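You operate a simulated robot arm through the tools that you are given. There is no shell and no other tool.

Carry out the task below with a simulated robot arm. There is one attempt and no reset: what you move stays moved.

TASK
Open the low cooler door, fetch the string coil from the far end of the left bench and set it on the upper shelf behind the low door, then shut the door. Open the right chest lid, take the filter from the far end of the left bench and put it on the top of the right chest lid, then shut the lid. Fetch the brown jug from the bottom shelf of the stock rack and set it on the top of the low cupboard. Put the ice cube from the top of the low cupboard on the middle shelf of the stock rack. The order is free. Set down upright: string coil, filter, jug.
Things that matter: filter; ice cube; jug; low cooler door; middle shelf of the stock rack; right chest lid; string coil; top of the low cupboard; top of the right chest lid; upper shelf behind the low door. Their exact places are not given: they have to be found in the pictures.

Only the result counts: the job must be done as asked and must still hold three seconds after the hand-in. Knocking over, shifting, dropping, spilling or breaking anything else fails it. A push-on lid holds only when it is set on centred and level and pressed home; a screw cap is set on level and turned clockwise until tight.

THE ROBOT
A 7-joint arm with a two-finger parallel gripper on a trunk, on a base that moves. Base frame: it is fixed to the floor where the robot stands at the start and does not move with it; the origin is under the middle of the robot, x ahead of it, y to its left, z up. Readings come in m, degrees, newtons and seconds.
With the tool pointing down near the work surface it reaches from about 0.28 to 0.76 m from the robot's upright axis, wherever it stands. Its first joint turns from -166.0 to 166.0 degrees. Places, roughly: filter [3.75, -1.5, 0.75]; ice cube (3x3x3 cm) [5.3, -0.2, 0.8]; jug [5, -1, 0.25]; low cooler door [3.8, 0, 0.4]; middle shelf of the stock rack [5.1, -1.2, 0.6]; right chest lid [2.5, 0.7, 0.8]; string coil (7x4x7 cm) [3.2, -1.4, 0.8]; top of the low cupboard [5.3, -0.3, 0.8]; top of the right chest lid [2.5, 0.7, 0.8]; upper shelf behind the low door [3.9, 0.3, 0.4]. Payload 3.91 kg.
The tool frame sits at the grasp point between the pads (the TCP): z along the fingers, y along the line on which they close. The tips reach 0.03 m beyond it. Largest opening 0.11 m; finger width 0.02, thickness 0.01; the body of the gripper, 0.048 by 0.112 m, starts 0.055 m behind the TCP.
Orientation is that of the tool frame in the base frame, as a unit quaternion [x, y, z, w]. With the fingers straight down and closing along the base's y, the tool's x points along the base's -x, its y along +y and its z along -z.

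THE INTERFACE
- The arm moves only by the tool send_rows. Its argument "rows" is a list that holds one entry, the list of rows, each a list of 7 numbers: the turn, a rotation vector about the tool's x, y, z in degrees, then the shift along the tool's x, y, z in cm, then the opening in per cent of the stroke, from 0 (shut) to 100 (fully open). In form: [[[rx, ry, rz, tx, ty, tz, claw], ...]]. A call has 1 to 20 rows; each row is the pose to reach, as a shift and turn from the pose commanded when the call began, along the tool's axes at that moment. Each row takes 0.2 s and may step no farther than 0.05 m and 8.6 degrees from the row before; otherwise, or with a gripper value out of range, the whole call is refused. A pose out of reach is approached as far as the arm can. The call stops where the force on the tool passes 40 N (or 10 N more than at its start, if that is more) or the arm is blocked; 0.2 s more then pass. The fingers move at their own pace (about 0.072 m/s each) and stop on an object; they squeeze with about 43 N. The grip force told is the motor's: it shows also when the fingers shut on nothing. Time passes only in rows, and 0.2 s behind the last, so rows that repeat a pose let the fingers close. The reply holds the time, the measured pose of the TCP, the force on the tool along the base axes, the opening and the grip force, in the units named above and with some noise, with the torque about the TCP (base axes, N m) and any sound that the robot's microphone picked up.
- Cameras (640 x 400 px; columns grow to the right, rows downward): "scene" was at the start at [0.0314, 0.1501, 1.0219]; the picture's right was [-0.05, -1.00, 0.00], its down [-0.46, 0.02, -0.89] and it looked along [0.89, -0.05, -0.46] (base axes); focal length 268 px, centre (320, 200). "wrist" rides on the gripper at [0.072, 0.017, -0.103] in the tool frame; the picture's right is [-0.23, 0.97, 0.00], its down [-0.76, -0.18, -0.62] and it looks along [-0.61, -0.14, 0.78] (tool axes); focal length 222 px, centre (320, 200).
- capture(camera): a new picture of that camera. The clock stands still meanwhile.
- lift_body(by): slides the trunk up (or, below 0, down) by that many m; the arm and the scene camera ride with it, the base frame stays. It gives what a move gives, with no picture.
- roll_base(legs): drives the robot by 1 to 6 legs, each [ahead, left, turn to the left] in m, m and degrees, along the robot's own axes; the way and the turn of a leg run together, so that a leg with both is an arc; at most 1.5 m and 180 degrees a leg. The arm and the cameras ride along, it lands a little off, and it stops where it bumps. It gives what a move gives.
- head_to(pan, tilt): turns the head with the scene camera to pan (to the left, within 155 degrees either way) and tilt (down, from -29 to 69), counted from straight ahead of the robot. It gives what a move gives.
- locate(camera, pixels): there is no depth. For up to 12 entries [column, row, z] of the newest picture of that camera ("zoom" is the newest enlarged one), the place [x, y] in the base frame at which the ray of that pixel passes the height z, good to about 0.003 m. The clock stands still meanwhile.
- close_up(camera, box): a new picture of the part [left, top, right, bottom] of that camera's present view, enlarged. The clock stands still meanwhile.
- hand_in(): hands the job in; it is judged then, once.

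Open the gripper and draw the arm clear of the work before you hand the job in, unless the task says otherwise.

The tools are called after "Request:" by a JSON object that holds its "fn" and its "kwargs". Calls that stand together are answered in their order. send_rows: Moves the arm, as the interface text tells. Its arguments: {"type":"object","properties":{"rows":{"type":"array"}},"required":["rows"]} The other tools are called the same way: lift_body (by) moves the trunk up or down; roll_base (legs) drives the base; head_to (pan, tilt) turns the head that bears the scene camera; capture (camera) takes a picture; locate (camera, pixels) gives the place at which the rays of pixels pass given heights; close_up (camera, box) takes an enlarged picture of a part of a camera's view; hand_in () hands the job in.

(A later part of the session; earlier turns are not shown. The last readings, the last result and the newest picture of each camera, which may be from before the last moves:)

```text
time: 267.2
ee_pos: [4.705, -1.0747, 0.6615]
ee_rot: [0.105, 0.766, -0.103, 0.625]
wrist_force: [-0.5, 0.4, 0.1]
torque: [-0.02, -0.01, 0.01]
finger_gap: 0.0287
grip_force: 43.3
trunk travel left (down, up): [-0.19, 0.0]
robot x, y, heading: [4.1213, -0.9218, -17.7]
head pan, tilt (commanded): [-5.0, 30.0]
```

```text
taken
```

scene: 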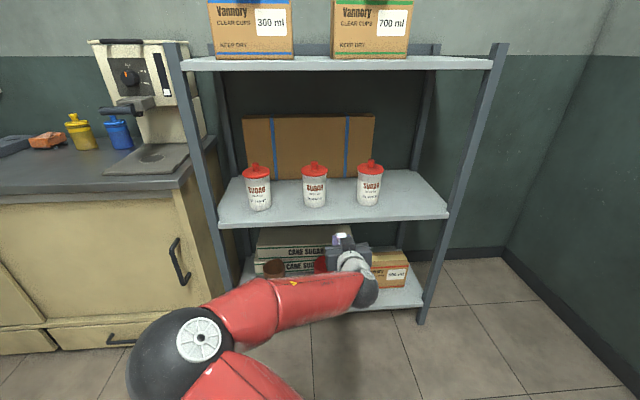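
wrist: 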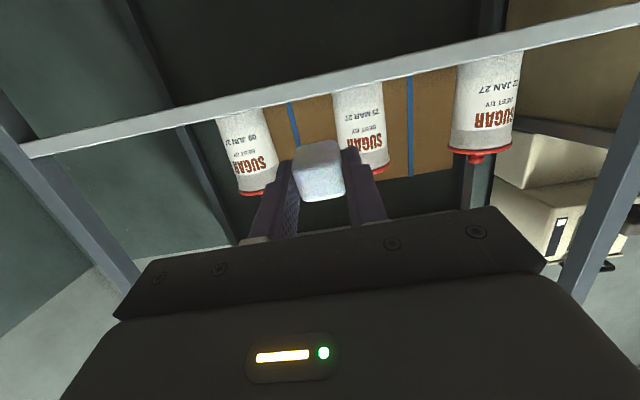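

Excellent view: jars at (315,187) and (369,185) with the gap centred at v≈0.395. I'll shift the tool 3.7 cm right, then roll the base 17 cm ahead.

Request:
{"fn": "send_rows", "kwargs": {"rows": [[[0, 0, 0, 0, -1.9, 0, 0], [0, 0, 0, 0, -3.7, 0, 0], [0, 0, 0, 0, -3.7, 0, 0]]]}}

Request:
{"fn": "roll_base", "kwargs": {"legs": [[0.17, 0, 0]]}}

Request:
{"fn": "capture", "kwargs": {"camera": "scene"}}

Request:
{"fn": "capture", "kwargs": {"camera": "wrist"}}

```text
time: 268.0
ee_pos: [4.6941, -1.1099, 0.6635]
ee_rot: [0.107, 0.766, -0.104, 0.625]
wrist_force: [-1.1, 0.2, -0.2]
torque: [0.0, 0.01, 0.01]
finger_gap: 0.0291
grip_force: 42.6
trunk travel left (down, up): [-0.19, 0.0]
robot x, y, heading: [4.1206, -0.9214, -17.6]
head pan, tilt (commanded): [-5.0, 30.0]
```

```text
time: 269.5
ee_pos: [4.8555, -1.164, 0.6635]
ee_rot: [0.107, 0.766, -0.104, 0.625]
wrist_force: [-0.1, -0.4, 0.3]
torque: [0.03, -0.01, 0.02]
finger_gap: 0.0289
grip_force: 43.0
trunk travel left (down, up): [-0.19, 0.0]
robot x, y, heading: [4.2801, -0.9731, -17.8]
head pan, tilt (commanded): [-5.0, 30.0]
```

```text
taken
```

scene: 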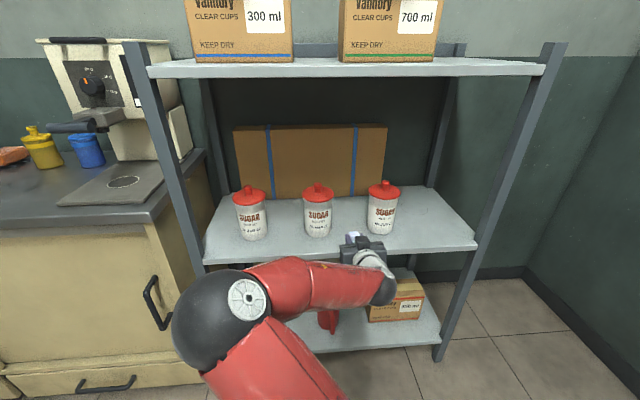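

```text
taken
```

wrist: 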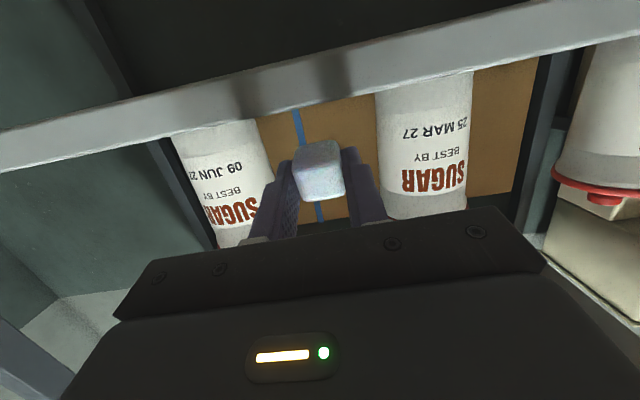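

The cube is over the shelf's front edge between the jars. I'll move 5.7 cm further in and lower 2.5 cm.

Request:
{"fn": "send_rows", "kwargs": {"rows": [[[0, 0, 0, -0.55, 0, 2.8, 0], [0, 0, 0, -1.12, 0, 5.58, 0], [0, 0, 0, 0.35, 0, 5.87, 0], [0, 0, 0, 1.33, 0, 6.07, 0], [0, 0, 0, 1.33, 0, 6.07, 0]]]}}

Request:
{"fn": "capture", "kwargs": {"camera": "wrist"}}

Request:
{"fn": "close_up", "kwargs": {"camera": "scene", "box": [260, 160, 460, 285]}}

```text
time: 270.7
ee_pos: [4.9112, -1.1818, 0.64]
ee_rot: [0.106, 0.766, -0.103, 0.625]
wrist_force: [1.5, -0.1, 7.8]
torque: [0.04, -0.24, 0.01]
finger_gap: 0.0287
grip_force: 43.1
trunk travel left (down, up): [-0.19, 0.0]
robot x, y, heading: [4.2814, -0.9753, -18.1]
head pan, tilt (commanded): [-5.0, 30.0]
```

```text
taken
```

wrist: 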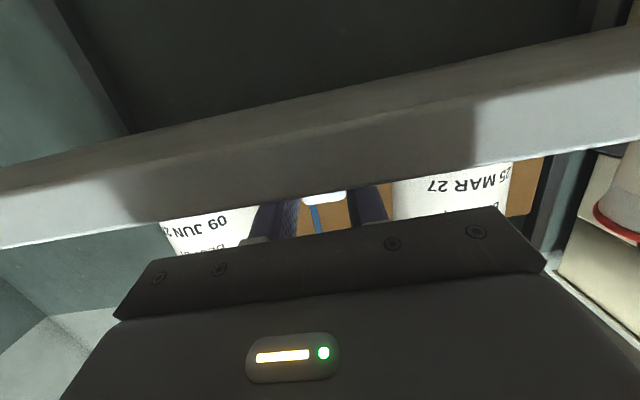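

```text
3.20 times, centred on (360, 222) of scene
```

zoom: 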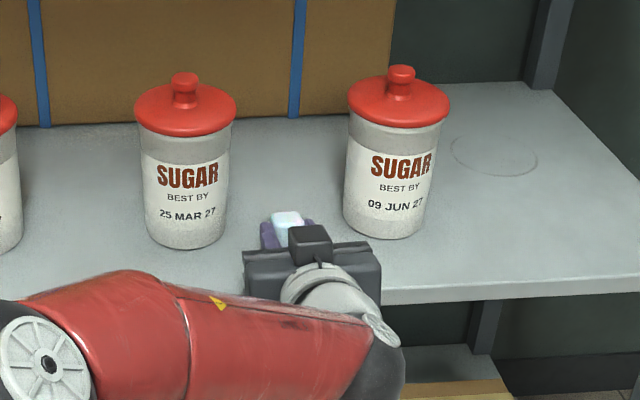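

Contact with the shelf at tool z 0.64 (7.8 N). I'll open the fingers moderately to release the cube.

Request:
{"fn": "send_rows", "kwargs": {"rows": [[[0, 0, 0, 0, 0, 0, 30], [0, 0, 0, 0, 0, 0, 38], [0, 0, 0, 0, 0, 0, 45], [0, 0, 0, 0, 0, 0, 45]]]}}

Request:
{"fn": "close_up", "kwargs": {"camera": "scene", "box": [260, 160, 460, 285]}}

```text
time: 271.7
ee_pos: [4.9112, -1.1805, 0.639]
ee_rot: [0.106, 0.766, -0.103, 0.625]
wrist_force: [0.0, 0.0, 0.3]
torque: [0.0, -0.01, -0.01]
finger_gap: 0.0495
grip_force: 0.1
trunk travel left (down, up): [-0.19, 0.0]
robot x, y, heading: [4.2805, -0.9732, -18.0]
head pan, tilt (commanded): [-5.0, 30.0]
```

```text
3.20 times, centred on (360, 222) of scene
```

zoom: 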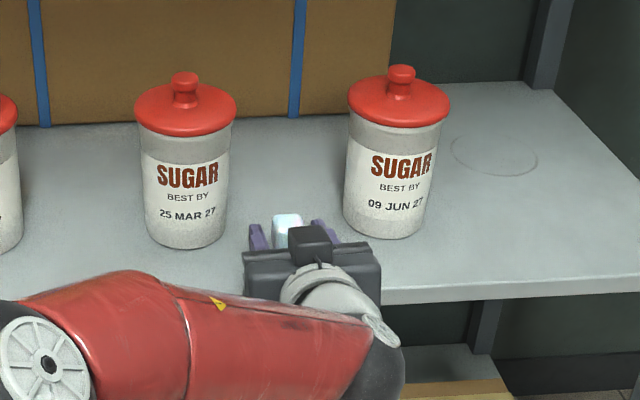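

The cube is released on the shelf. I'll withdraw straight back along the tool axis.

Request:
{"fn": "send_rows", "kwargs": {"rows": [[[0, 0, 0, 0, 0, -2, 45], [0, 0, 0, 0, 0, -5, 45], [0, 0, 0, 0, 0, -9, 45], [0, 0, 0, 0, 0, -13, 45]]]}}

Request:
{"fn": "roll_base", "kwargs": {"legs": [[-0.15, 0, 0]]}}

Request:
{"fn": "capture", "kwargs": {"camera": "scene"}}

Request:
{"fn": "close_up", "kwargs": {"camera": "scene", "box": [200, 140, 460, 320]}}

```text
time: 272.7
ee_pos: [4.7883, -1.1443, 0.6641]
ee_rot: [0.105, 0.767, -0.103, 0.625]
wrist_force: [0.1, 0.0, 0.0]
torque: [-0.01, -0.03, -0.02]
finger_gap: 0.0496
grip_force: 0.1
trunk travel left (down, up): [-0.19, 0.0]
robot x, y, heading: [4.2812, -0.9759, -17.7]
head pan, tilt (commanded): [-5.0, 30.0]
```

```text
time: 274.1
ee_pos: [4.6472, -1.0979, 0.6655]
ee_rot: [0.108, 0.766, -0.105, 0.625]
wrist_force: [0.5, 0.0, 0.3]
torque: [-0.01, -0.01, -0.02]
finger_gap: 0.0497
grip_force: 0.0
trunk travel left (down, up): [-0.19, 0.0]
robot x, y, heading: [4.1355, -0.9256, -17.6]
head pan, tilt (commanded): [-5.0, 30.0]
```

```text
taken
```

scene: 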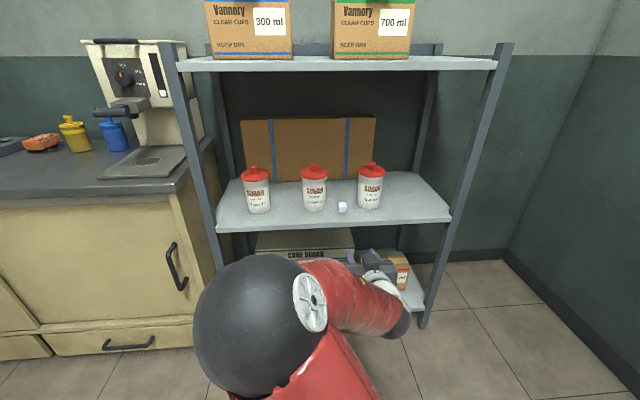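

```text
2.22 times, centred on (330, 230) of scene
```

zoom: 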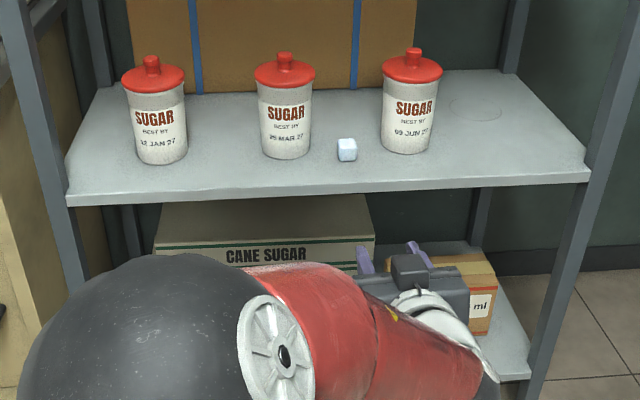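

The cube sits on the middle shelf and all jars are in place. Next is the brown jug: I'll shift left 0.3 m and lower the trunk to see it.

Request:
{"fn": "roll_base", "kwargs": {"legs": [[0, 0.3, 0]]}}

Request:
{"fn": "lift_body", "kwargs": {"by": -0.19}}

Request:
{"fn": "capture", "kwargs": {"camera": "wrist"}}

Request:
{"fn": "capture", "kwargs": {"camera": "scene"}}

```text
time: 276.1
ee_pos: [4.7394, -0.8125, 0.6642]
ee_rot: [0.107, 0.766, -0.105, 0.625]
wrist_force: [-0.1, -0.6, 0.5]
torque: [-0.01, 0.03, 0.0]
finger_gap: 0.0495
grip_force: 0.0
trunk travel left (down, up): [-0.19, 0.0]
robot x, y, heading: [4.2294, -0.6424, -17.8]
head pan, tilt (commanded): [-5.0, 30.0]
```

```text
time: 278.2
ee_pos: [4.7402, -0.8132, 0.4751]
ee_rot: [0.106, 0.767, -0.104, 0.624]
wrist_force: [0.5, 0.3, -1.0]
torque: [-0.02, 0.05, -0.03]
finger_gap: 0.0494
grip_force: 0.0
trunk travel left (down, up): [0.0, 0.19]
robot x, y, heading: [4.2321, -0.6412, -17.8]
head pan, tilt (commanded): [-5.0, 30.0]
```

```text
taken
```

wrist: 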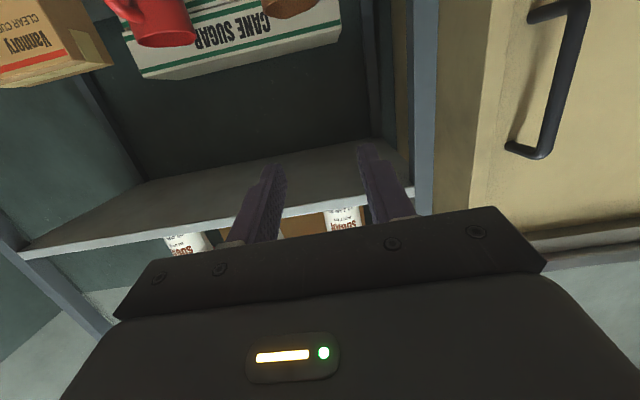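

```text
taken
```

scene: 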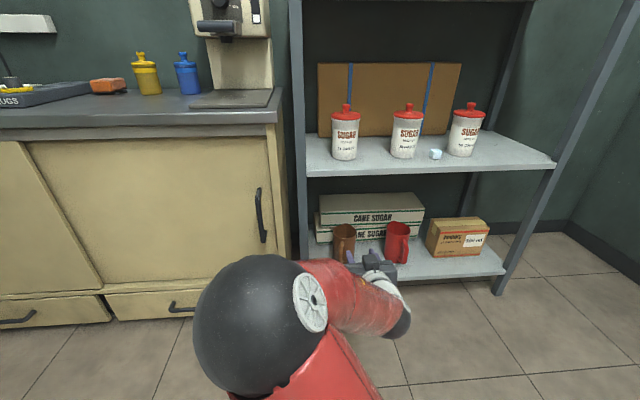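

The brown jug is at (344,240) next to the red one. I'll zoom on both.

Request:
{"fn": "close_up", "kwargs": {"camera": "scene", "box": [290, 190, 450, 290]}}

Request:
{"fn": "locate", "kwargs": {"camera": "scene", "pixels": [[344, 262, 0.15], [345, 226, 0.28], [345, 226, 0.26], [397, 262, 0.15], [310, 262, 0.15], [310, 178, 0.61]]}}

```text
4.00 times, centred on (370, 240) of scene
```

zoom: 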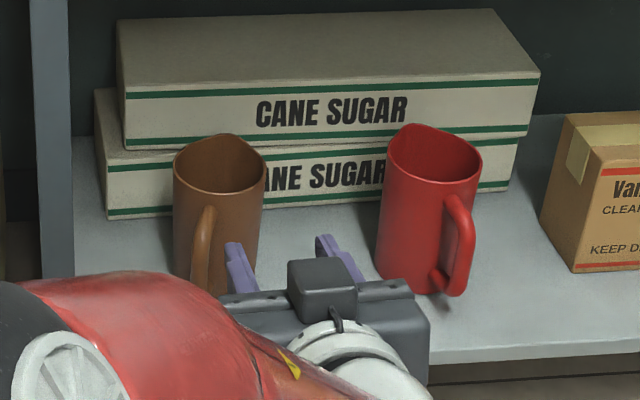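

```text
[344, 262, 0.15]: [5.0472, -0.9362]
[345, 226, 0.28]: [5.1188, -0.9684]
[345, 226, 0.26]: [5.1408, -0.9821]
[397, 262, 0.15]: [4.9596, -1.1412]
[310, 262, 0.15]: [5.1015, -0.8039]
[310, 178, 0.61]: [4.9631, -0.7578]
```

The jug's centre is near u 5.13, v 0.67 with its handle toward me; it's about 9.5 cm wide and 12–13 cm tall. I'll change the tool to a 45° pitch and lower it in front of the rack.

Request:
{"fn": "send_rows", "kwargs": {"rows": [[[0, 6.8, 0, 2.2, 0, 1.65, 100], [0, 13.6, 0, 4.4, 0, 3.3, 100], [0, 20.4, 0, 6.6, 0, 5.0, 100], [0, 27.2, 0, 8.8, 0, 6.6, 100], [0, 34, 0, 11, 0, 8.3, 100]]]}}

Request:
{"fn": "capture", "kwargs": {"camera": "wrist"}}

Request:
{"fn": "capture", "kwargs": {"camera": "scene"}}

```text
time: 279.4
ee_pos: [4.7949, -0.8339, 0.3506]
ee_rot: [0.133, 0.916, -0.068, 0.373]
wrist_force: [0.0, -0.6, -0.1]
torque: [-0.06, 0.02, -0.03]
finger_gap: 0.1099
grip_force: 0.1
trunk travel left (down, up): [0.0, 0.19]
robot x, y, heading: [4.229, -0.6409, -17.7]
head pan, tilt (commanded): [-5.0, 30.0]
```

```text
taken
```

wrist: 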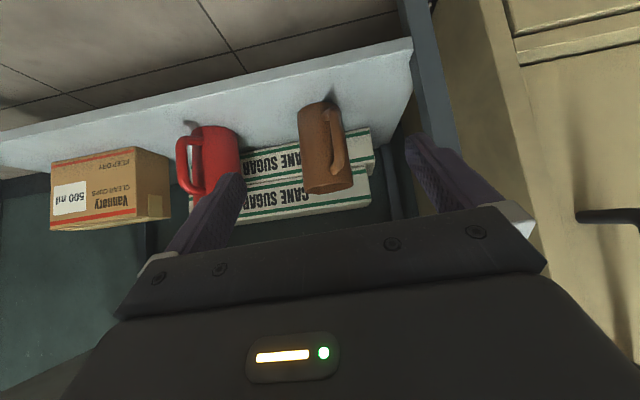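

```text
taken
```

scene: 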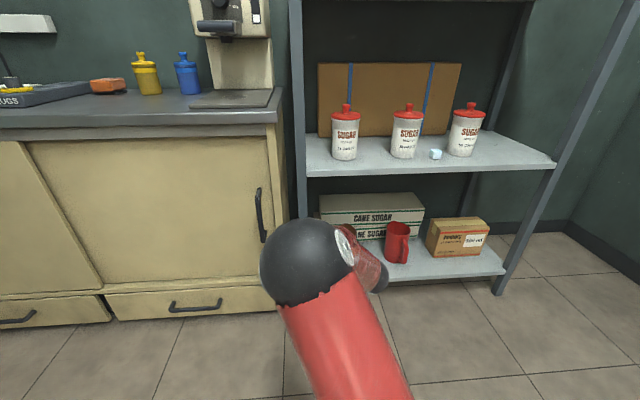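

The brown jug is centred between the fingers at (322,150) in the wrist view with its handle toward me, slightly left. I'll zoom and locate it.

Request:
{"fn": "close_up", "kwargs": {"camera": "wrist", "box": [240, 70, 420, 220]}}

Request:
{"fn": "locate", "kwargs": {"camera": "wrist", "pixels": [[320, 104, 0.15], [300, 115, 0.15], [342, 110, 0.15], [330, 185, 0.27], [303, 185, 0.27], [353, 180, 0.27], [345, 165, 0.25], [337, 130, 0.2]]}}

```text
2.67 times, centred on (330, 145) of wrist
```

zoom: 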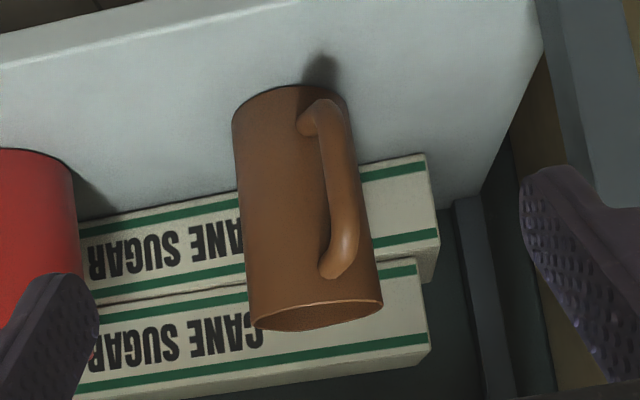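

```text
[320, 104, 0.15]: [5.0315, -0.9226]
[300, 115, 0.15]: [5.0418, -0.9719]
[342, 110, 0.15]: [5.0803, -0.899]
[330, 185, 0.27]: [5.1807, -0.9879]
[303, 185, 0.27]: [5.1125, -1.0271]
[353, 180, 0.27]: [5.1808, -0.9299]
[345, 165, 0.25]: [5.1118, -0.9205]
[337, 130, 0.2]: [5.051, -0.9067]
```

The jug is about 8.9 cm wide at the rim (z≈0.29), centred at u≈5.112, v≈0.672, handle toward front-left. I'll roll ahead 20.5 cm to a pre-grasp position.

Request:
{"fn": "roll_base", "kwargs": {"legs": [[0.205, 0, 0]]}}

Request:
{"fn": "capture", "kwargs": {"camera": "wrist"}}

```text
time: 281.0
ee_pos: [4.9916, -0.8962, 0.3497]
ee_rot: [0.133, 0.915, -0.068, 0.374]
wrist_force: [-0.6, 0.4, -0.1]
torque: [0.01, 0.0, -0.01]
finger_gap: 0.11
grip_force: 0.1
trunk travel left (down, up): [0.0, 0.19]
robot x, y, heading: [4.424, -0.7062, -17.7]
head pan, tilt (commanded): [-5.0, 30.0]
```

```text
taken
```

wrist: 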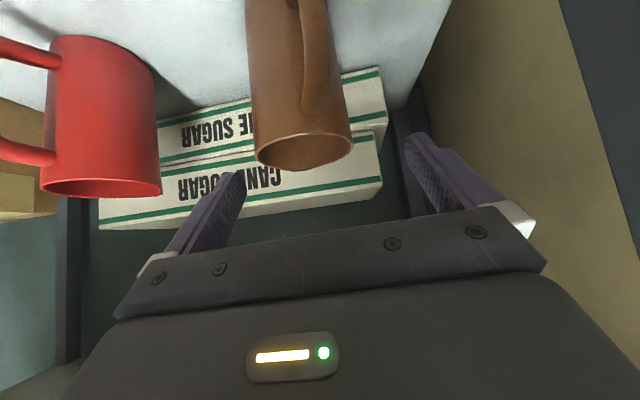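

Now the rim shows from (256,152) to (352,145). I'll locate the rim's points at z 0.29 to centre the grasp.

Request:
{"fn": "locate", "kwargs": {"camera": "wrist", "pixels": [[256, 155, 0.29], [352, 143, 0.29], [304, 150, 0.29], [304, 168, 0.29], [300, 133, 0.29], [256, 155, 0.3], [352, 143, 0.3], [320, 95, 0.27]]}}

Request:
{"fn": "close_up", "kwargs": {"camera": "wrist", "box": [200, 0, 440, 200]}}

```text
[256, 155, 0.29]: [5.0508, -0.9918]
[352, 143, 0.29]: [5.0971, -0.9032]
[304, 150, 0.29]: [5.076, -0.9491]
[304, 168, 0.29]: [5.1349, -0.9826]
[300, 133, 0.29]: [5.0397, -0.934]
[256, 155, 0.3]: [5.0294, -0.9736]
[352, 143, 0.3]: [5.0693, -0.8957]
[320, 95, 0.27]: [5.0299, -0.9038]
```

```text
2.00 times, centred on (320, 100) of wrist
```

zoom: 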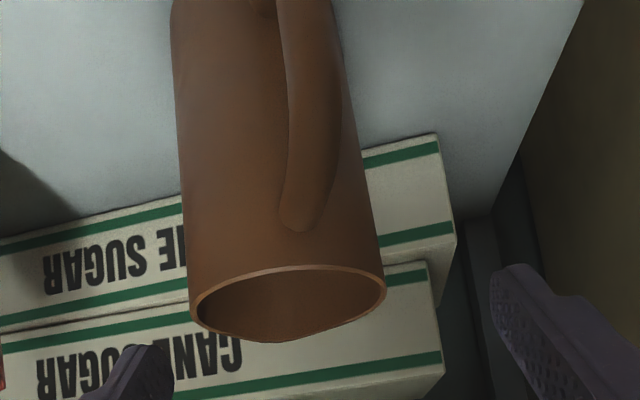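

The rim's centre is at v≈0.668 (my tool is at 0.690). I'll shift 2.2 cm right and advance the first 5 cm along the tool axis, then check alignment.

Request:
{"fn": "send_rows", "kwargs": {"rows": [[[0, 0, 0, 0, -2.2, 0, 100], [0, 0, 0, 0, -2.2, 2.5, 100], [0, 0, 0, 0, -2.2, 4.0, 100], [0, 0, 0, 0, -2.2, 4.0, 100]]]}}

Request:
{"fn": "capture", "kwargs": {"camera": "wrist"}}

```text
time: 282.0
ee_pos: [5.0108, -0.9268, 0.3224]
ee_rot: [0.132, 0.916, -0.068, 0.374]
wrist_force: [0.4, -0.1, 0.1]
torque: [-0.02, -0.03, -0.02]
finger_gap: 0.1097
grip_force: 0.0
trunk travel left (down, up): [0.0, 0.19]
robot x, y, heading: [4.4257, -0.7038, -18.0]
head pan, tilt (commanded): [-5.0, 30.0]
```

```text
taken
```

wrist: 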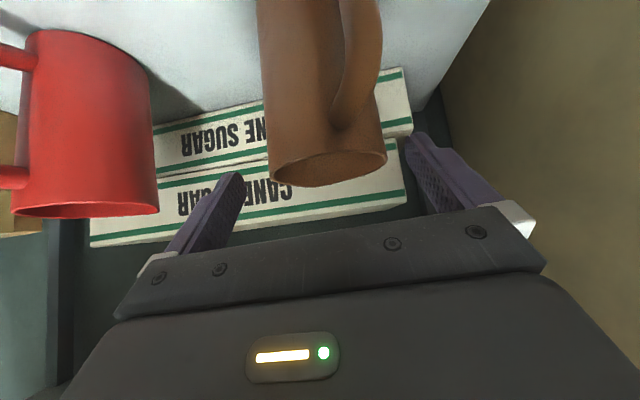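

The rim (269–387) is centred between the finger tips (243–408). I'll continue 4 cm along the axis and check again.

Request:
{"fn": "send_rows", "kwargs": {"rows": [[[0, 0, 0, 0, 0, 1.5, 100], [0, 0, 0, 0, 0, 3, 100], [0, 0, 0, 0, 0, 4.5, 100], [0, 0, 0, 0, 0, 4.5, 100]]]}}

Request:
{"fn": "capture", "kwargs": {"camera": "wrist"}}

```text
time: 283.0
ee_pos: [5.041, -0.9363, 0.2902]
ee_rot: [0.133, 0.916, -0.068, 0.372]
wrist_force: [0.5, 0.0, 0.0]
torque: [-0.01, -0.01, -0.01]
finger_gap: 0.1099
grip_force: 0.1
trunk travel left (down, up): [0.0, 0.19]
robot x, y, heading: [4.4254, -0.7031, -18.0]
head pan, tilt (commanded): [-5.0, 30.0]
```

```text
taken
```

wrist: 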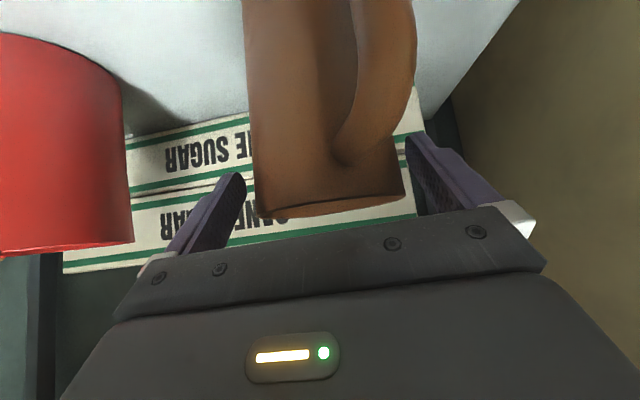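

Nearly around the jug; margins look like 15 px left and 7 px right, so I'll shift 2.5 mm to the left side (+y) and advance the last 4 cm.

Request:
{"fn": "send_rows", "kwargs": {"rows": [[[0, 0, 0, 0, 0.25, 0, 100], [0, 0, 0, 0, 0.25, 1.2, 100], [0, 0, 0, 0, 0.25, 2.4, 100], [0, 0, 0, 0, 0.25, 3.6, 100], [0, 0, 0, 0, 0.25, 3.6, 100]]]}}

Request:
{"fn": "capture", "kwargs": {"camera": "wrist"}}

```text
time: 284.2
ee_pos: [5.067, -0.9428, 0.2674]
ee_rot: [0.133, 0.914, -0.069, 0.376]
wrist_force: [-7.1, 3.3, 26.2]
torque: [0.37, 0.95, 0.01]
finger_gap: 0.11
grip_force: 0.0
trunk travel left (down, up): [0.0, 0.19]
robot x, y, heading: [4.426, -0.7038, -18.0]
head pan, tilt (commanded): [-5.0, 30.0]
```

```text
taken
```

wrist: 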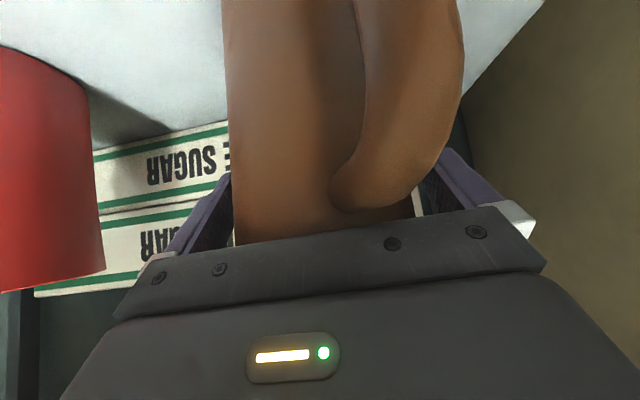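

The palm has met the jug's front rim. I'll back off 8 mm and close the fingers around the body.

Request:
{"fn": "send_rows", "kwargs": {"rows": [[[0, 0, 0, 0, 0, -0.8, 100], [0, 0, 0, 0, 0, -0.8, 100], [0, 0, 0, 0, 0, -0.8, 80], [0, 0, 0, 0, 0, -0.8, 60], [0, 0, 0, 0, 0, -0.8, 40], [0, 0, 0, 0, 0, -0.8, 0], [0, 0, 0, 0, 0, -0.8, 0]]]}}

Request:
{"fn": "capture", "kwargs": {"camera": "wrist"}}

```text
time: 285.8
ee_pos: [5.0613, -0.9394, 0.2712]
ee_rot: [0.132, 0.916, -0.068, 0.373]
wrist_force: [0.8, 0.4, 0.0]
torque: [-0.02, -0.01, -0.01]
finger_gap: 0.0902
grip_force: 43.4
trunk travel left (down, up): [0.0, 0.19]
robot x, y, heading: [4.4264, -0.7065, -17.7]
head pan, tilt (commanded): [-5.0, 30.0]
```

```text
taken
```

wrist: 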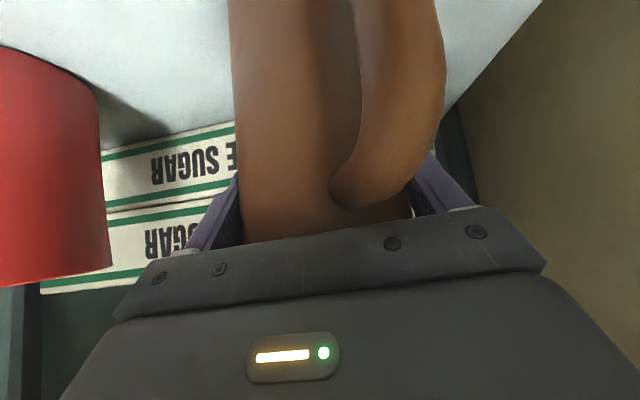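

The jug is gripped (gap 90 mm, 43 N). I'll lift it 4 cm and check.

Request:
{"fn": "send_rows", "kwargs": {"rows": [[[0, 0, 0, -0.7, 0, -0.7, 0], [0, 0, 0, -1.4, -0.05, -1.4, 0], [0, 0, 0, -2.8, -0.1, -2.85, 0], [0, 0, 0, -2.8, -0.1, -2.85, 0]]]}}

Request:
{"fn": "capture", "kwargs": {"camera": "wrist"}}

Request:
{"fn": "capture", "kwargs": {"camera": "scene"}}

```text
time: 286.8
ee_pos: [5.0609, -0.9402, 0.3104]
ee_rot: [0.133, 0.916, -0.069, 0.372]
wrist_force: [0.2, 0.0, -1.4]
torque: [-0.07, -0.01, 0.03]
finger_gap: 0.0899
grip_force: 42.8
trunk travel left (down, up): [0.0, 0.19]
robot x, y, heading: [4.429, -0.7033, -18.1]
head pan, tilt (commanded): [-5.0, 30.0]
```

```text
taken
```

wrist: 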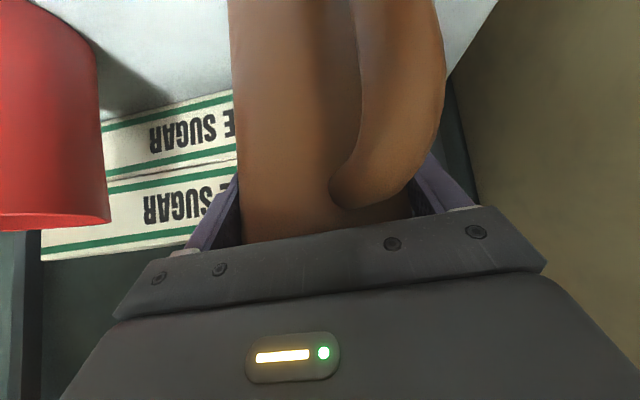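

```text
taken
```

scene: 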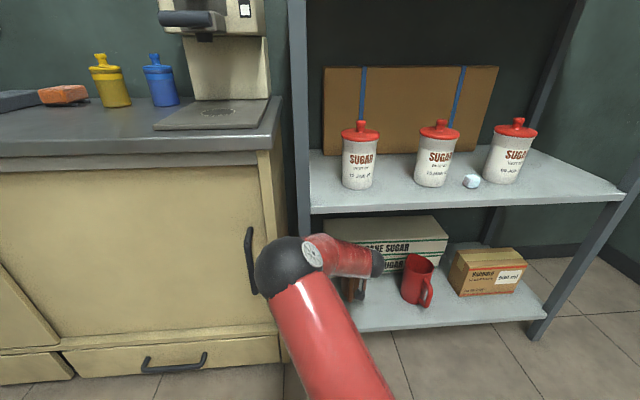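

The jug hangs level from the grip. I'll back the base out 28 cm and raise the trunk fully.

Request:
{"fn": "roll_base", "kwargs": {"legs": [[-0.28, 0, 0]]}}

Request:
{"fn": "lift_body", "kwargs": {"by": 0.19}}

Request:
{"fn": "capture", "kwargs": {"camera": "scene"}}

```text
time: 288.8
ee_pos: [4.7932, -0.8537, 0.3107]
ee_rot: [0.132, 0.916, -0.068, 0.374]
wrist_force: [-0.4, -0.3, -2.0]
torque: [0.0, -0.02, 0.0]
finger_gap: 0.0901
grip_force: 42.7
trunk travel left (down, up): [0.0, 0.19]
robot x, y, heading: [4.1552, -0.6203, -18.1]
head pan, tilt (commanded): [-5.0, 30.0]
```

```text
time: 290.9
ee_pos: [4.793, -0.8533, 0.499]
ee_rot: [0.132, 0.916, -0.068, 0.373]
wrist_force: [-0.4, -0.1, -1.0]
torque: [0.01, -0.02, 0.01]
finger_gap: 0.0903
grip_force: 43.1
trunk travel left (down, up): [-0.19, 0.0]
robot x, y, heading: [4.1588, -0.6153, -17.7]
head pan, tilt (commanded): [-5.0, 30.0]
```

```text
taken
```

scene: 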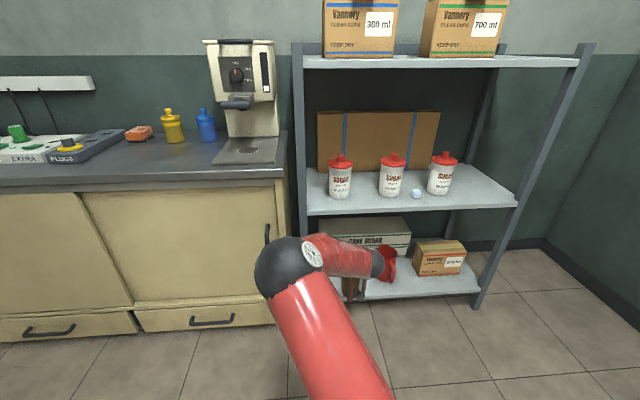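

I'll map the free area on the cupboard top while I have this view.

Request:
{"fn": "locate", "kwargs": {"camera": "scene", "pixels": [[213, 165, 0.8], [222, 138, 0.8], [80, 163, 0.8], [124, 137, 0.8], [140, 140, 0.8], [173, 143, 0.8], [206, 142, 0.8], [180, 181, 0.8]]}}

Request:
{"fn": "close_up", "kwargs": {"camera": "scene", "box": [0, 90, 300, 200]}}

```text
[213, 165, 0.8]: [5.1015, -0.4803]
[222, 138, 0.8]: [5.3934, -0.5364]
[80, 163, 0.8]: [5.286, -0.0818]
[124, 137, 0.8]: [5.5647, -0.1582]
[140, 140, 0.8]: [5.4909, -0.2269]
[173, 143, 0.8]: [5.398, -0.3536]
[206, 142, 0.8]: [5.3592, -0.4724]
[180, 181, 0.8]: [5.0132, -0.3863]
```

```text
2.13 times, centred on (150, 145) of scene
```

zoom: 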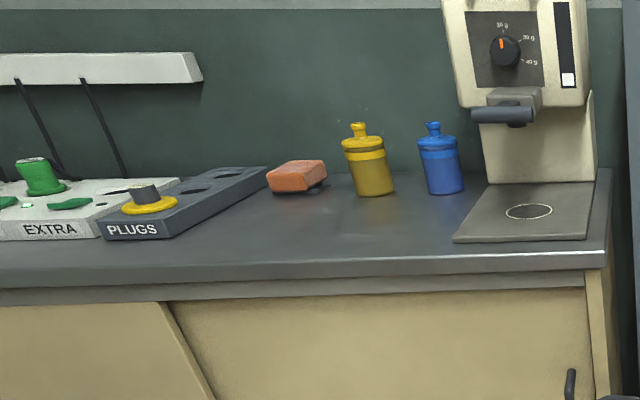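

The free area spans v 1.12–1.55 in front of the bottles; I'll use (u 5.08, v 1.34). Now I raise the arm with the jug by 46 cm.

Request:
{"fn": "send_rows", "kwargs": {"rows": [[[0, 0, 0, -2.66, -0.12, -3.84, 0], [0, 0, 0, -5.32, -0.24, -7.68, 0], [0, 0, 0, -7.98, -0.36, -11.52, 0], [0, 0, 0, -10.64, -0.48, -15.36, 0], [0, 0, 0, -13.3, -0.6, -19.2, 0]]]}}

Request:
{"fn": "send_rows", "kwargs": {"rows": [[[0, 0, 0, -2.66, -0.12, -3.84, 0], [0, 0, 0, -5.32, -0.24, -7.68, 0], [0, 0, 0, -7.98, -0.36, -11.52, 0], [0, 0, 0, -10.64, -0.48, -15.36, 0], [0, 0, 0, -13.0, -0.6, -18.8, 0]]]}}

Request:
{"fn": "capture", "kwargs": {"camera": "scene"}}

```text
time: 292.1
ee_pos: [4.7551, -0.8407, 0.7307]
ee_rot: [0.132, 0.916, -0.068, 0.373]
wrist_force: [0.5, 0.2, -1.7]
torque: [-0.01, -0.01, -0.02]
finger_gap: 0.09
grip_force: 43.1
trunk travel left (down, up): [-0.19, 0.0]
robot x, y, heading: [4.1583, -0.6211, -18.1]
head pan, tilt (commanded): [-5.0, 30.0]
```

```text
time: 293.3
ee_pos: [4.7171, -0.8292, 0.9553]
ee_rot: [0.132, 0.916, -0.068, 0.372]
wrist_force: [0.2, -0.5, -1.6]
torque: [-0.03, -0.01, -0.02]
finger_gap: 0.0902
grip_force: 42.8
trunk travel left (down, up): [-0.19, 0.0]
robot x, y, heading: [4.1567, -0.6168, -17.6]
head pan, tilt (commanded): [-5.0, 30.0]
```

```text
taken
```

scene: 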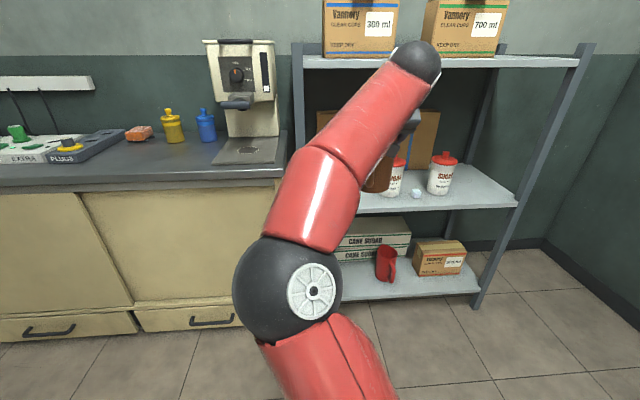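

Jug bottom is at z≈0.83, above the counter. I'll strafe left 0.67 m and roll ahead 0.27 m to bring it over the cupboard top.

Request:
{"fn": "roll_base", "kwargs": {"legs": [[0, 0.67, 0], [0.26, 0, 0]]}}

Request:
{"fn": "capture", "kwargs": {"camera": "scene"}}

Request:
{"fn": "capture", "kwargs": {"camera": "wrist"}}

```text
time: 298.5
ee_pos: [5.1726, -0.2665, 0.9552]
ee_rot: [0.134, 0.915, -0.069, 0.373]
wrist_force: [1.6, 0.6, -1.8]
torque: [-0.01, 0.01, -0.02]
finger_gap: 0.0898
grip_force: 43.5
trunk travel left (down, up): [-0.19, 0.0]
robot x, y, heading: [4.6125, -0.0547, -18.3]
head pan, tilt (commanded): [-5.0, 30.0]
```

```text
taken
```

scene: 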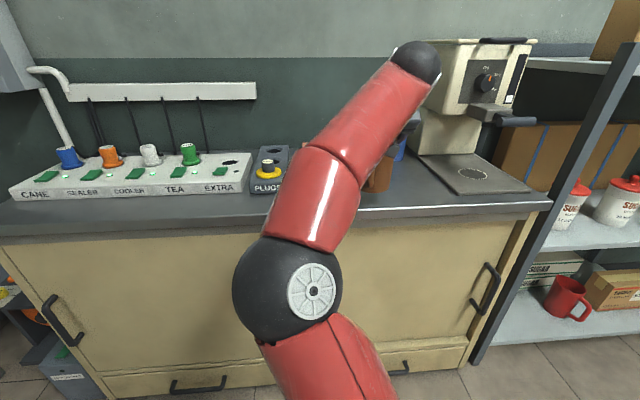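

```text
taken
```

wrist: 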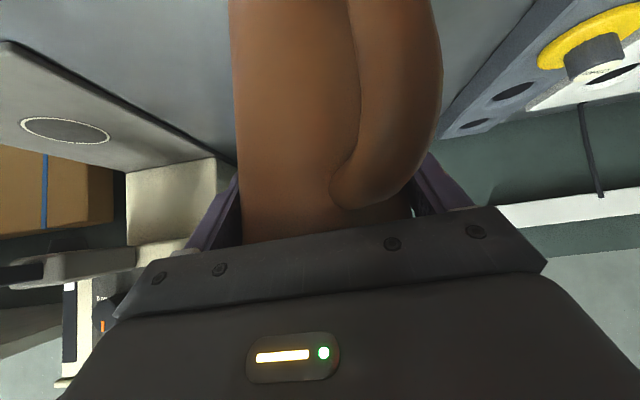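

The jug is above the counter's front. I'll move 7 cm further in while easing down 1 cm.

Request:
{"fn": "send_rows", "kwargs": {"rows": [[[0, 0, 0, -2.14, 0, 2.82, 0], [0, 0, 0, -4.14, 0, 5.78, 0], [0, 0, 0, -4.14, 0, 5.78, 0]]]}}

Request:
{"fn": "capture", "kwargs": {"camera": "wrist"}}

```text
time: 299.3
ee_pos: [5.2387, -0.2874, 0.9434]
ee_rot: [0.134, 0.915, -0.068, 0.373]
wrist_force: [0.6, -0.9, -2.0]
torque: [0.01, 0.0, 0.02]
finger_gap: 0.09
grip_force: 42.8
trunk travel left (down, up): [-0.19, 0.0]
robot x, y, heading: [4.6117, -0.0556, -18.2]
head pan, tilt (commanded): [-5.0, 30.0]
```

```text
taken
```

wrist: 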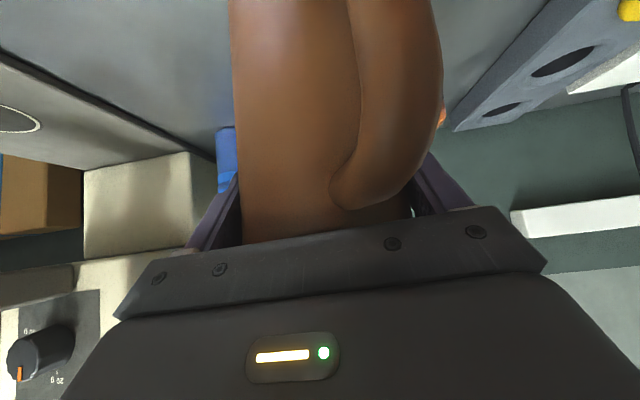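

Over the target spot; the jug's bottom should be about 2 cm above the counter. I'll lower in small steps until contact.

Request:
{"fn": "send_rows", "kwargs": {"rows": [[[0, 0, 0, 0.7, 0, 0.71, 0], [0, 0, 0, 1.12, 0, 1.14, 0], [0, 0, 0, 1.4, 0, 1.43, 0], [0, 0, 0, 1.6, 0, 1.63, 0], [0, 0, 0, 1.6, 0, 1.63, 0]]]}}

```text
time: 300.5
ee_pos: [5.2392, -0.288, 0.9203]
ee_rot: [0.134, 0.916, -0.069, 0.373]
wrist_force: [-0.3, -0.3, -1.8]
torque: [-0.06, 0.0, 0.0]
finger_gap: 0.0898
grip_force: 42.7
trunk travel left (down, up): [-0.19, 0.0]
robot x, y, heading: [4.6106, -0.0513, -17.9]
head pan, tilt (commanded): [-5.0, 30.0]
```

No contact yet at z 0.920; I continue lowering in 2–3 mm steps.

Request:
{"fn": "send_rows", "kwargs": {"rows": [[[0, 0, 0, 0.18, 0, 0.18, 0], [0, 0, 0, 0.35, 0, 0.36, 0], [0, 0, 0, 0.53, 0, 0.54, 0], [0, 0, 0, 0.7, 0, 0.71, 0], [0, 0, 0, 0.7, 0, 0.71, 0]]]}}

Request:
{"fn": "capture", "kwargs": {"camera": "wrist"}}

```text
time: 301.8
ee_pos: [5.2375, -0.2897, 0.9151]
ee_rot: [0.133, 0.914, -0.069, 0.378]
wrist_force: [-0.3, 0.2, 14.5]
torque: [0.41, 0.46, -0.04]
finger_gap: 0.0894
grip_force: 42.5
trunk travel left (down, up): [-0.19, 0.0]
robot x, y, heading: [4.614, -0.0477, -18.0]
head pan, tilt (commanded): [-5.0, 30.0]
stopped in row 5: the force on the tool passed its limit at 40 N (the readings are from after the stop); the commanded pose is now the measured one
```

```text
taken
```

wrist: 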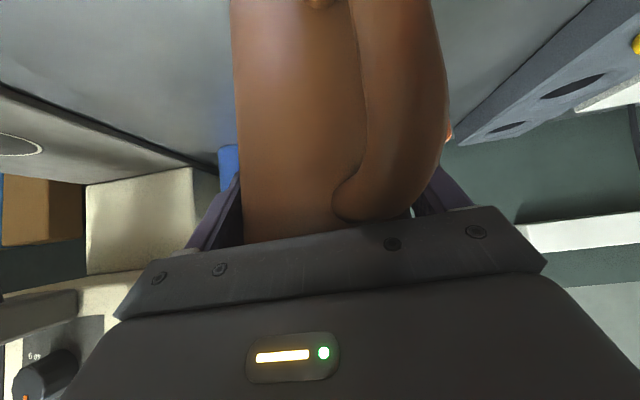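

The jug is on the counter. I'll relieve slightly, open fully, and check before retracting.

Request:
{"fn": "send_rows", "kwargs": {"rows": [[[0, 0, 0, -0.12, 0, -0.12, 0], [0, 0, 0, -0.12, 0, -0.12, 0], [0, 0, 0, -0.12, 0, -0.12, 88], [0, 0, 0, -0.12, 0, -0.12, 100], [0, 0, 0, -0.12, 0, -0.12, 100], [0, 0, 0, -0.12, 0, -0.12, 100]]]}}

Request:
{"fn": "capture", "kwargs": {"camera": "wrist"}}

```text
time: 303.2
ee_pos: [5.238, -0.289, 0.914]
ee_rot: [0.134, 0.914, -0.07, 0.376]
wrist_force: [-1.0, -0.7, 3.4]
torque: [0.12, 0.16, 0.06]
finger_gap: 0.1102
grip_force: 0.2
trunk travel left (down, up): [-0.19, 0.0]
robot x, y, heading: [4.6107, -0.0518, -18.0]
head pan, tilt (commanded): [-5.0, 30.0]
```

```text
taken
```

wrist: 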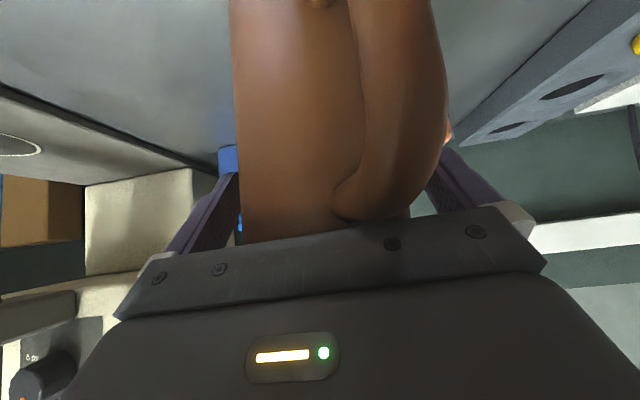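

The jug stands free between the open fingers. I'll retract slowly along the tool axis.

Request:
{"fn": "send_rows", "kwargs": {"rows": [[[0, 0, 0, 0, 0, -1, 100], [0, 0, 0, 0, 0, -2.2, 100], [0, 0, 0, 0, 0, -3.5, 100]]]}}

Request:
{"fn": "capture", "kwargs": {"camera": "wrist"}}

```text
time: 304.0
ee_pos: [5.2154, -0.28, 0.9405]
ee_rot: [0.133, 0.915, -0.07, 0.375]
wrist_force: [-0.1, -0.5, -0.4]
torque: [-0.01, -0.01, 0.02]
finger_gap: 0.1098
grip_force: 0.1
trunk travel left (down, up): [-0.19, 0.0]
robot x, y, heading: [4.6127, -0.0524, -17.9]
head pan, tilt (commanded): [-5.0, 30.0]
```

```text
taken
```

wrist: 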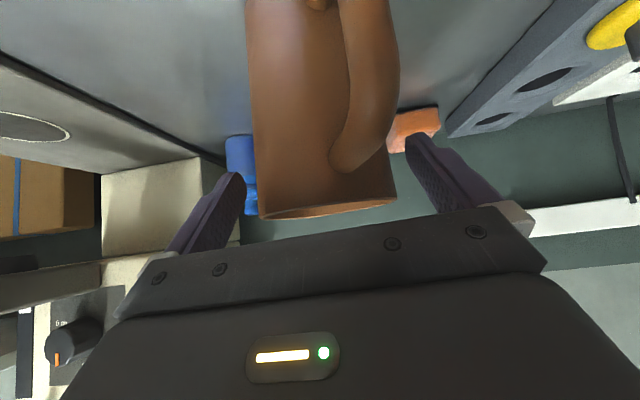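

The jug stands upright. I'll go 3 cm further along the axis, then roll the base back.

Request:
{"fn": "send_rows", "kwargs": {"rows": [[[0, 0, 0, 0, 0, -1.5, 100], [0, 0, 0, 0, 0, -3, 100]]]}}

Request:
{"fn": "roll_base", "kwargs": {"legs": [[-0.2, 0, 0]]}}

Request:
{"fn": "capture", "kwargs": {"camera": "wrist"}}

Request:
{"fn": "capture", "kwargs": {"camera": "scene"}}

```text
time: 304.6
ee_pos: [5.1946, -0.2736, 0.9596]
ee_rot: [0.134, 0.914, -0.069, 0.376]
wrist_force: [0.6, -0.3, -0.2]
torque: [0.03, 0.01, -0.04]
finger_gap: 0.1102
grip_force: 0.1
trunk travel left (down, up): [-0.19, 0.0]
robot x, y, heading: [4.612, -0.0547, -18.1]
head pan, tilt (commanded): [-5.0, 30.0]
```

```text
time: 306.2
ee_pos: [5.0033, -0.2122, 0.9592]
ee_rot: [0.134, 0.915, -0.07, 0.375]
wrist_force: [-0.8, 0.3, 0.3]
torque: [0.0, 0.02, 0.02]
finger_gap: 0.1101
grip_force: 0.1
trunk travel left (down, up): [-0.19, 0.0]
robot x, y, heading: [4.4211, 0.0107, -18.3]
head pan, tilt (commanded): [-5.0, 30.0]
```

```text
taken
```

wrist: 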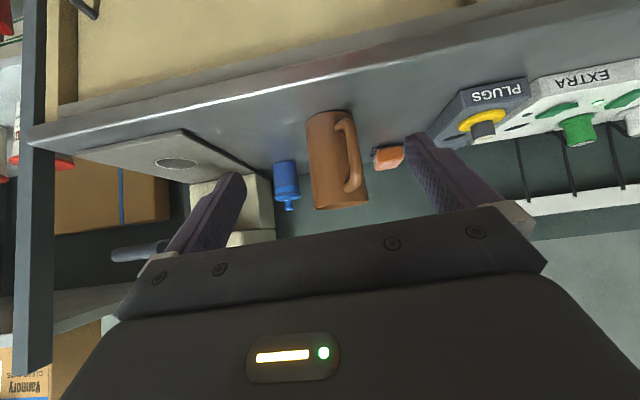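

```text
taken
```

scene: 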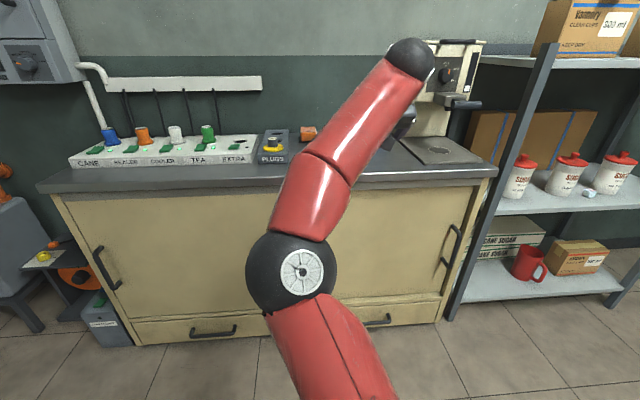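

The jug stands upright on the cupboard top. I'll fold the tool back to pointing down, then leave along the aisle to verify the other results.

Request:
{"fn": "send_rows", "kwargs": {"rows": [[[0, 7.4, 0, 1.5, 0, -0.8, 60], [0, 14.8, 0, 3, 0, -1.6, 30], [0, 22.2, 0, 4.6, 0, -2.4, 0], [0, 29.6, 0, 6.1, 0, -3.2, 0], [0, 37, 0, 7.6, 0, -4, 0], [0, 44.5, 0, 9.2, 0, -4.9, 0]]]}}

Request:
{"fn": "roll_base", "kwargs": {"legs": [[0.08, 0, 0], [0, -0.85, 0]]}}

Request:
{"fn": "head_to", "kwargs": {"pan": 20, "tilt": 25}}

Request:
{"fn": "capture", "kwargs": {"camera": "scene"}}

```text
time: 307.6
ee_pos: [4.9082, -0.1819, 0.9293]
ee_rot: [0.151, 0.988, -0.015, 0.001]
wrist_force: [-0.5, 0.4, -0.4]
torque: [-0.02, 0.02, 0.01]
finger_gap: 0.0
grip_force: 37.9
trunk travel left (down, up): [-0.19, 0.0]
robot x, y, heading: [4.4222, 0.0075, -18.0]
head pan, tilt (commanded): [-5.0, 30.0]
```

```text
time: 312.8
ee_pos: [4.7137, -1.0227, 0.9298]
ee_rot: [0.154, 0.988, -0.015, 0.001]
wrist_force: [-0.3, -0.6, 0.0]
torque: [-0.03, 0.01, -0.03]
finger_gap: 0.0
grip_force: 37.8
trunk travel left (down, up): [-0.19, 0.0]
robot x, y, heading: [4.2303, -0.8252, -18.6]
head pan, tilt (commanded): [-5.0, 30.0]
```

```text
time: 313.7
ee_pos: [4.7133, -1.0227, 0.9291]
ee_rot: [0.154, 0.988, -0.014, 0.001]
wrist_force: [-0.4, 1.1, 0.5]
torque: [0.01, -0.02, -0.02]
finger_gap: 0.0
grip_force: 37.5
trunk travel left (down, up): [-0.19, 0.0]
robot x, y, heading: [4.2301, -0.8272, -18.9]
head pan, tilt (commanded): [20.0, 25.0]
```

```text
taken
```

scene: 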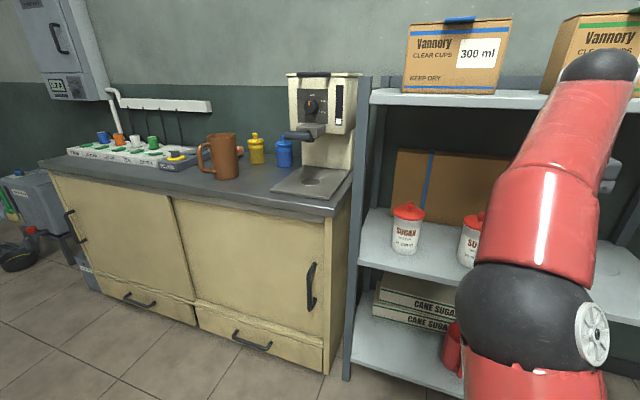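

The jug is upright on the cupboard. I'll go back to the bench to check the measuring cup I touched earlier, viewing from the same place as before.

Request:
{"fn": "roll_base", "kwargs": {"legs": [[0, 0.05, 0], [0, 0, -89.6], [0, -0.71, 0]]}}

Request:
{"fn": "send_rows", "kwargs": {"rows": [[[0, 0, 0, 0, 4, 0, 0], [0, 0, 0, 0, 8, 0, 0], [0, 0, 0, 0, 12, 0, 0], [0, 0, 0, 0, 16, 0, 0], [0, 0, 0, 0, 20, 0, 0], [0, 0, 0, 0, 24, 0, 0]]]}}

Request:
{"fn": "head_to", "kwargs": {"pan": 0, "tilt": 38}}

Request:
{"fn": "capture", "kwargs": {"camera": "scene"}}

Request:
{"fn": "close_up", "kwargs": {"camera": "scene", "box": [320, 60, 520, 185]}}

```text
time: 321.9
ee_pos: [3.3818, -1.0552, 0.9308]
ee_rot: [0.801, 0.598, -0.011, -0.01]
wrist_force: [0.0, 0.4, -0.8]
torque: [0.01, 0.01, 0.01]
finger_gap: 0.0001
grip_force: 37.6
trunk travel left (down, up): [-0.19, 0.0]
robot x, y, heading: [3.5694, -0.5677, -107.3]
head pan, tilt (commanded): [20.0, 25.0]
```

```text
time: 323.3
ee_pos: [3.5987, -1.1044, 0.8927]
ee_rot: [0.801, 0.598, -0.012, -0.007]
wrist_force: [-0.2, 0.9, -0.3]
torque: [-0.01, -0.04, -0.01]
finger_gap: 0.0
grip_force: 37.7
out of reach, approached as far as the arm can: row 4, 5, 6
trunk travel left (down, up): [-0.19, 0.0]
robot x, y, heading: [3.5647, -0.5667, -107.5]
head pan, tilt (commanded): [20.0, 25.0]
```

```text
time: 324.1
ee_pos: [3.5979, -1.1047, 0.8922]
ee_rot: [0.802, 0.598, -0.013, -0.008]
wrist_force: [-0.4, -1.0, -0.7]
torque: [0.03, 0.02, -0.04]
finger_gap: 0.0
grip_force: 38.0
trunk travel left (down, up): [-0.19, 0.0]
robot x, y, heading: [3.5674, -0.5706, -107.4]
head pan, tilt (commanded): [0.0, 38.0]
```

```text
taken
```

scene: 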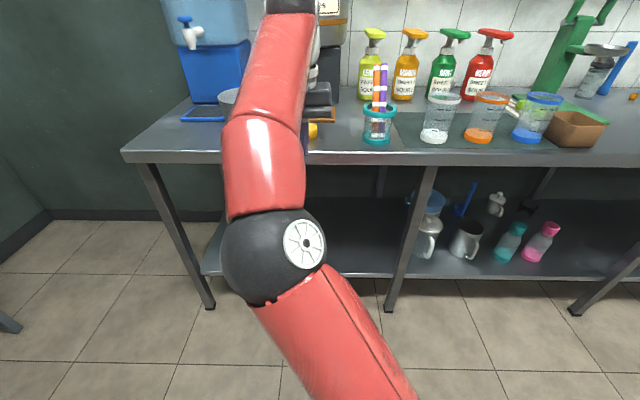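

```text
3.20 times, centred on (420, 122) of scene
```

zoom: 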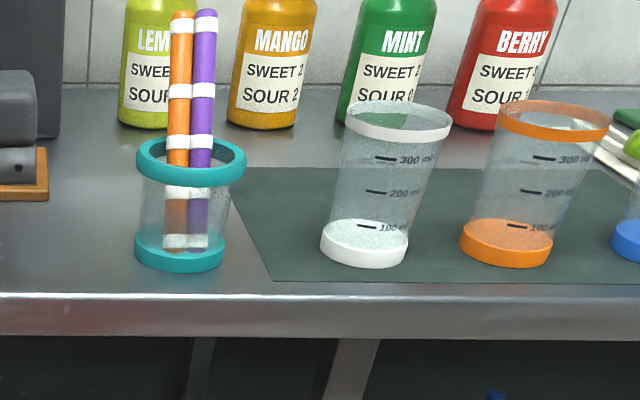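

The measuring cup moved only about 1 cm and stands upright on its mat, with its neighbours untouched. I'll open the gripper, draw the arm back, and glance at the chest and the cooler for a final check.

Request:
{"fn": "send_rows", "kwargs": {"rows": [[[0, 0, 0, 3, -3, -0.5, 40], [0, 0, 0, 6, -6, -1, 80], [0, 0, 0, 9, -9, -2, 100], [0, 0, 0, 11, -12, -3, 100]]]}}

Request:
{"fn": "head_to", "kwargs": {"pan": -117, "tilt": 20}}

Request:
{"fn": "capture", "kwargs": {"camera": "scene"}}

Request:
{"fn": "close_up", "kwargs": {"camera": "scene", "box": [220, 60, 420, 200]}}

```text
time: 325.1
ee_pos: [3.5149, -0.9639, 0.9259]
ee_rot: [0.801, 0.598, -0.011, -0.009]
wrist_force: [0.9, -0.6, 0.0]
torque: [0.02, 0.04, 0.01]
finger_gap: 0.1101
grip_force: 0.0
trunk travel left (down, up): [-0.19, 0.0]
robot x, y, heading: [3.5706, -0.5646, -107.3]
head pan, tilt (commanded): [0.0, 38.0]
```

```text
time: 327.1
ee_pos: [3.5158, -0.9642, 0.9259]
ee_rot: [0.801, 0.598, -0.011, -0.008]
wrist_force: [-0.1, 0.3, -0.1]
torque: [-0.01, -0.05, -0.01]
finger_gap: 0.1099
grip_force: 0.1
trunk travel left (down, up): [-0.19, 0.0]
robot x, y, heading: [3.5658, -0.5694, -107.7]
head pan, tilt (commanded): [-117.0, 20.0]
```

```text
taken
```

scene: 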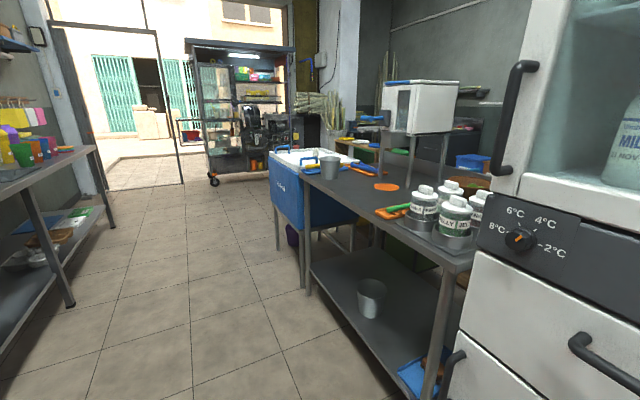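

```text
2.86 times, centred on (320, 130) of scene
```

zoom: 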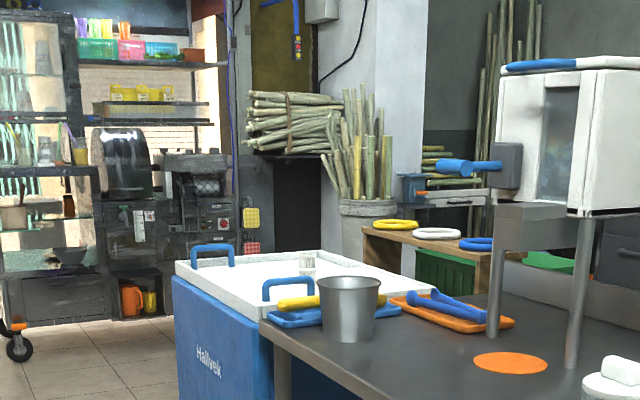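

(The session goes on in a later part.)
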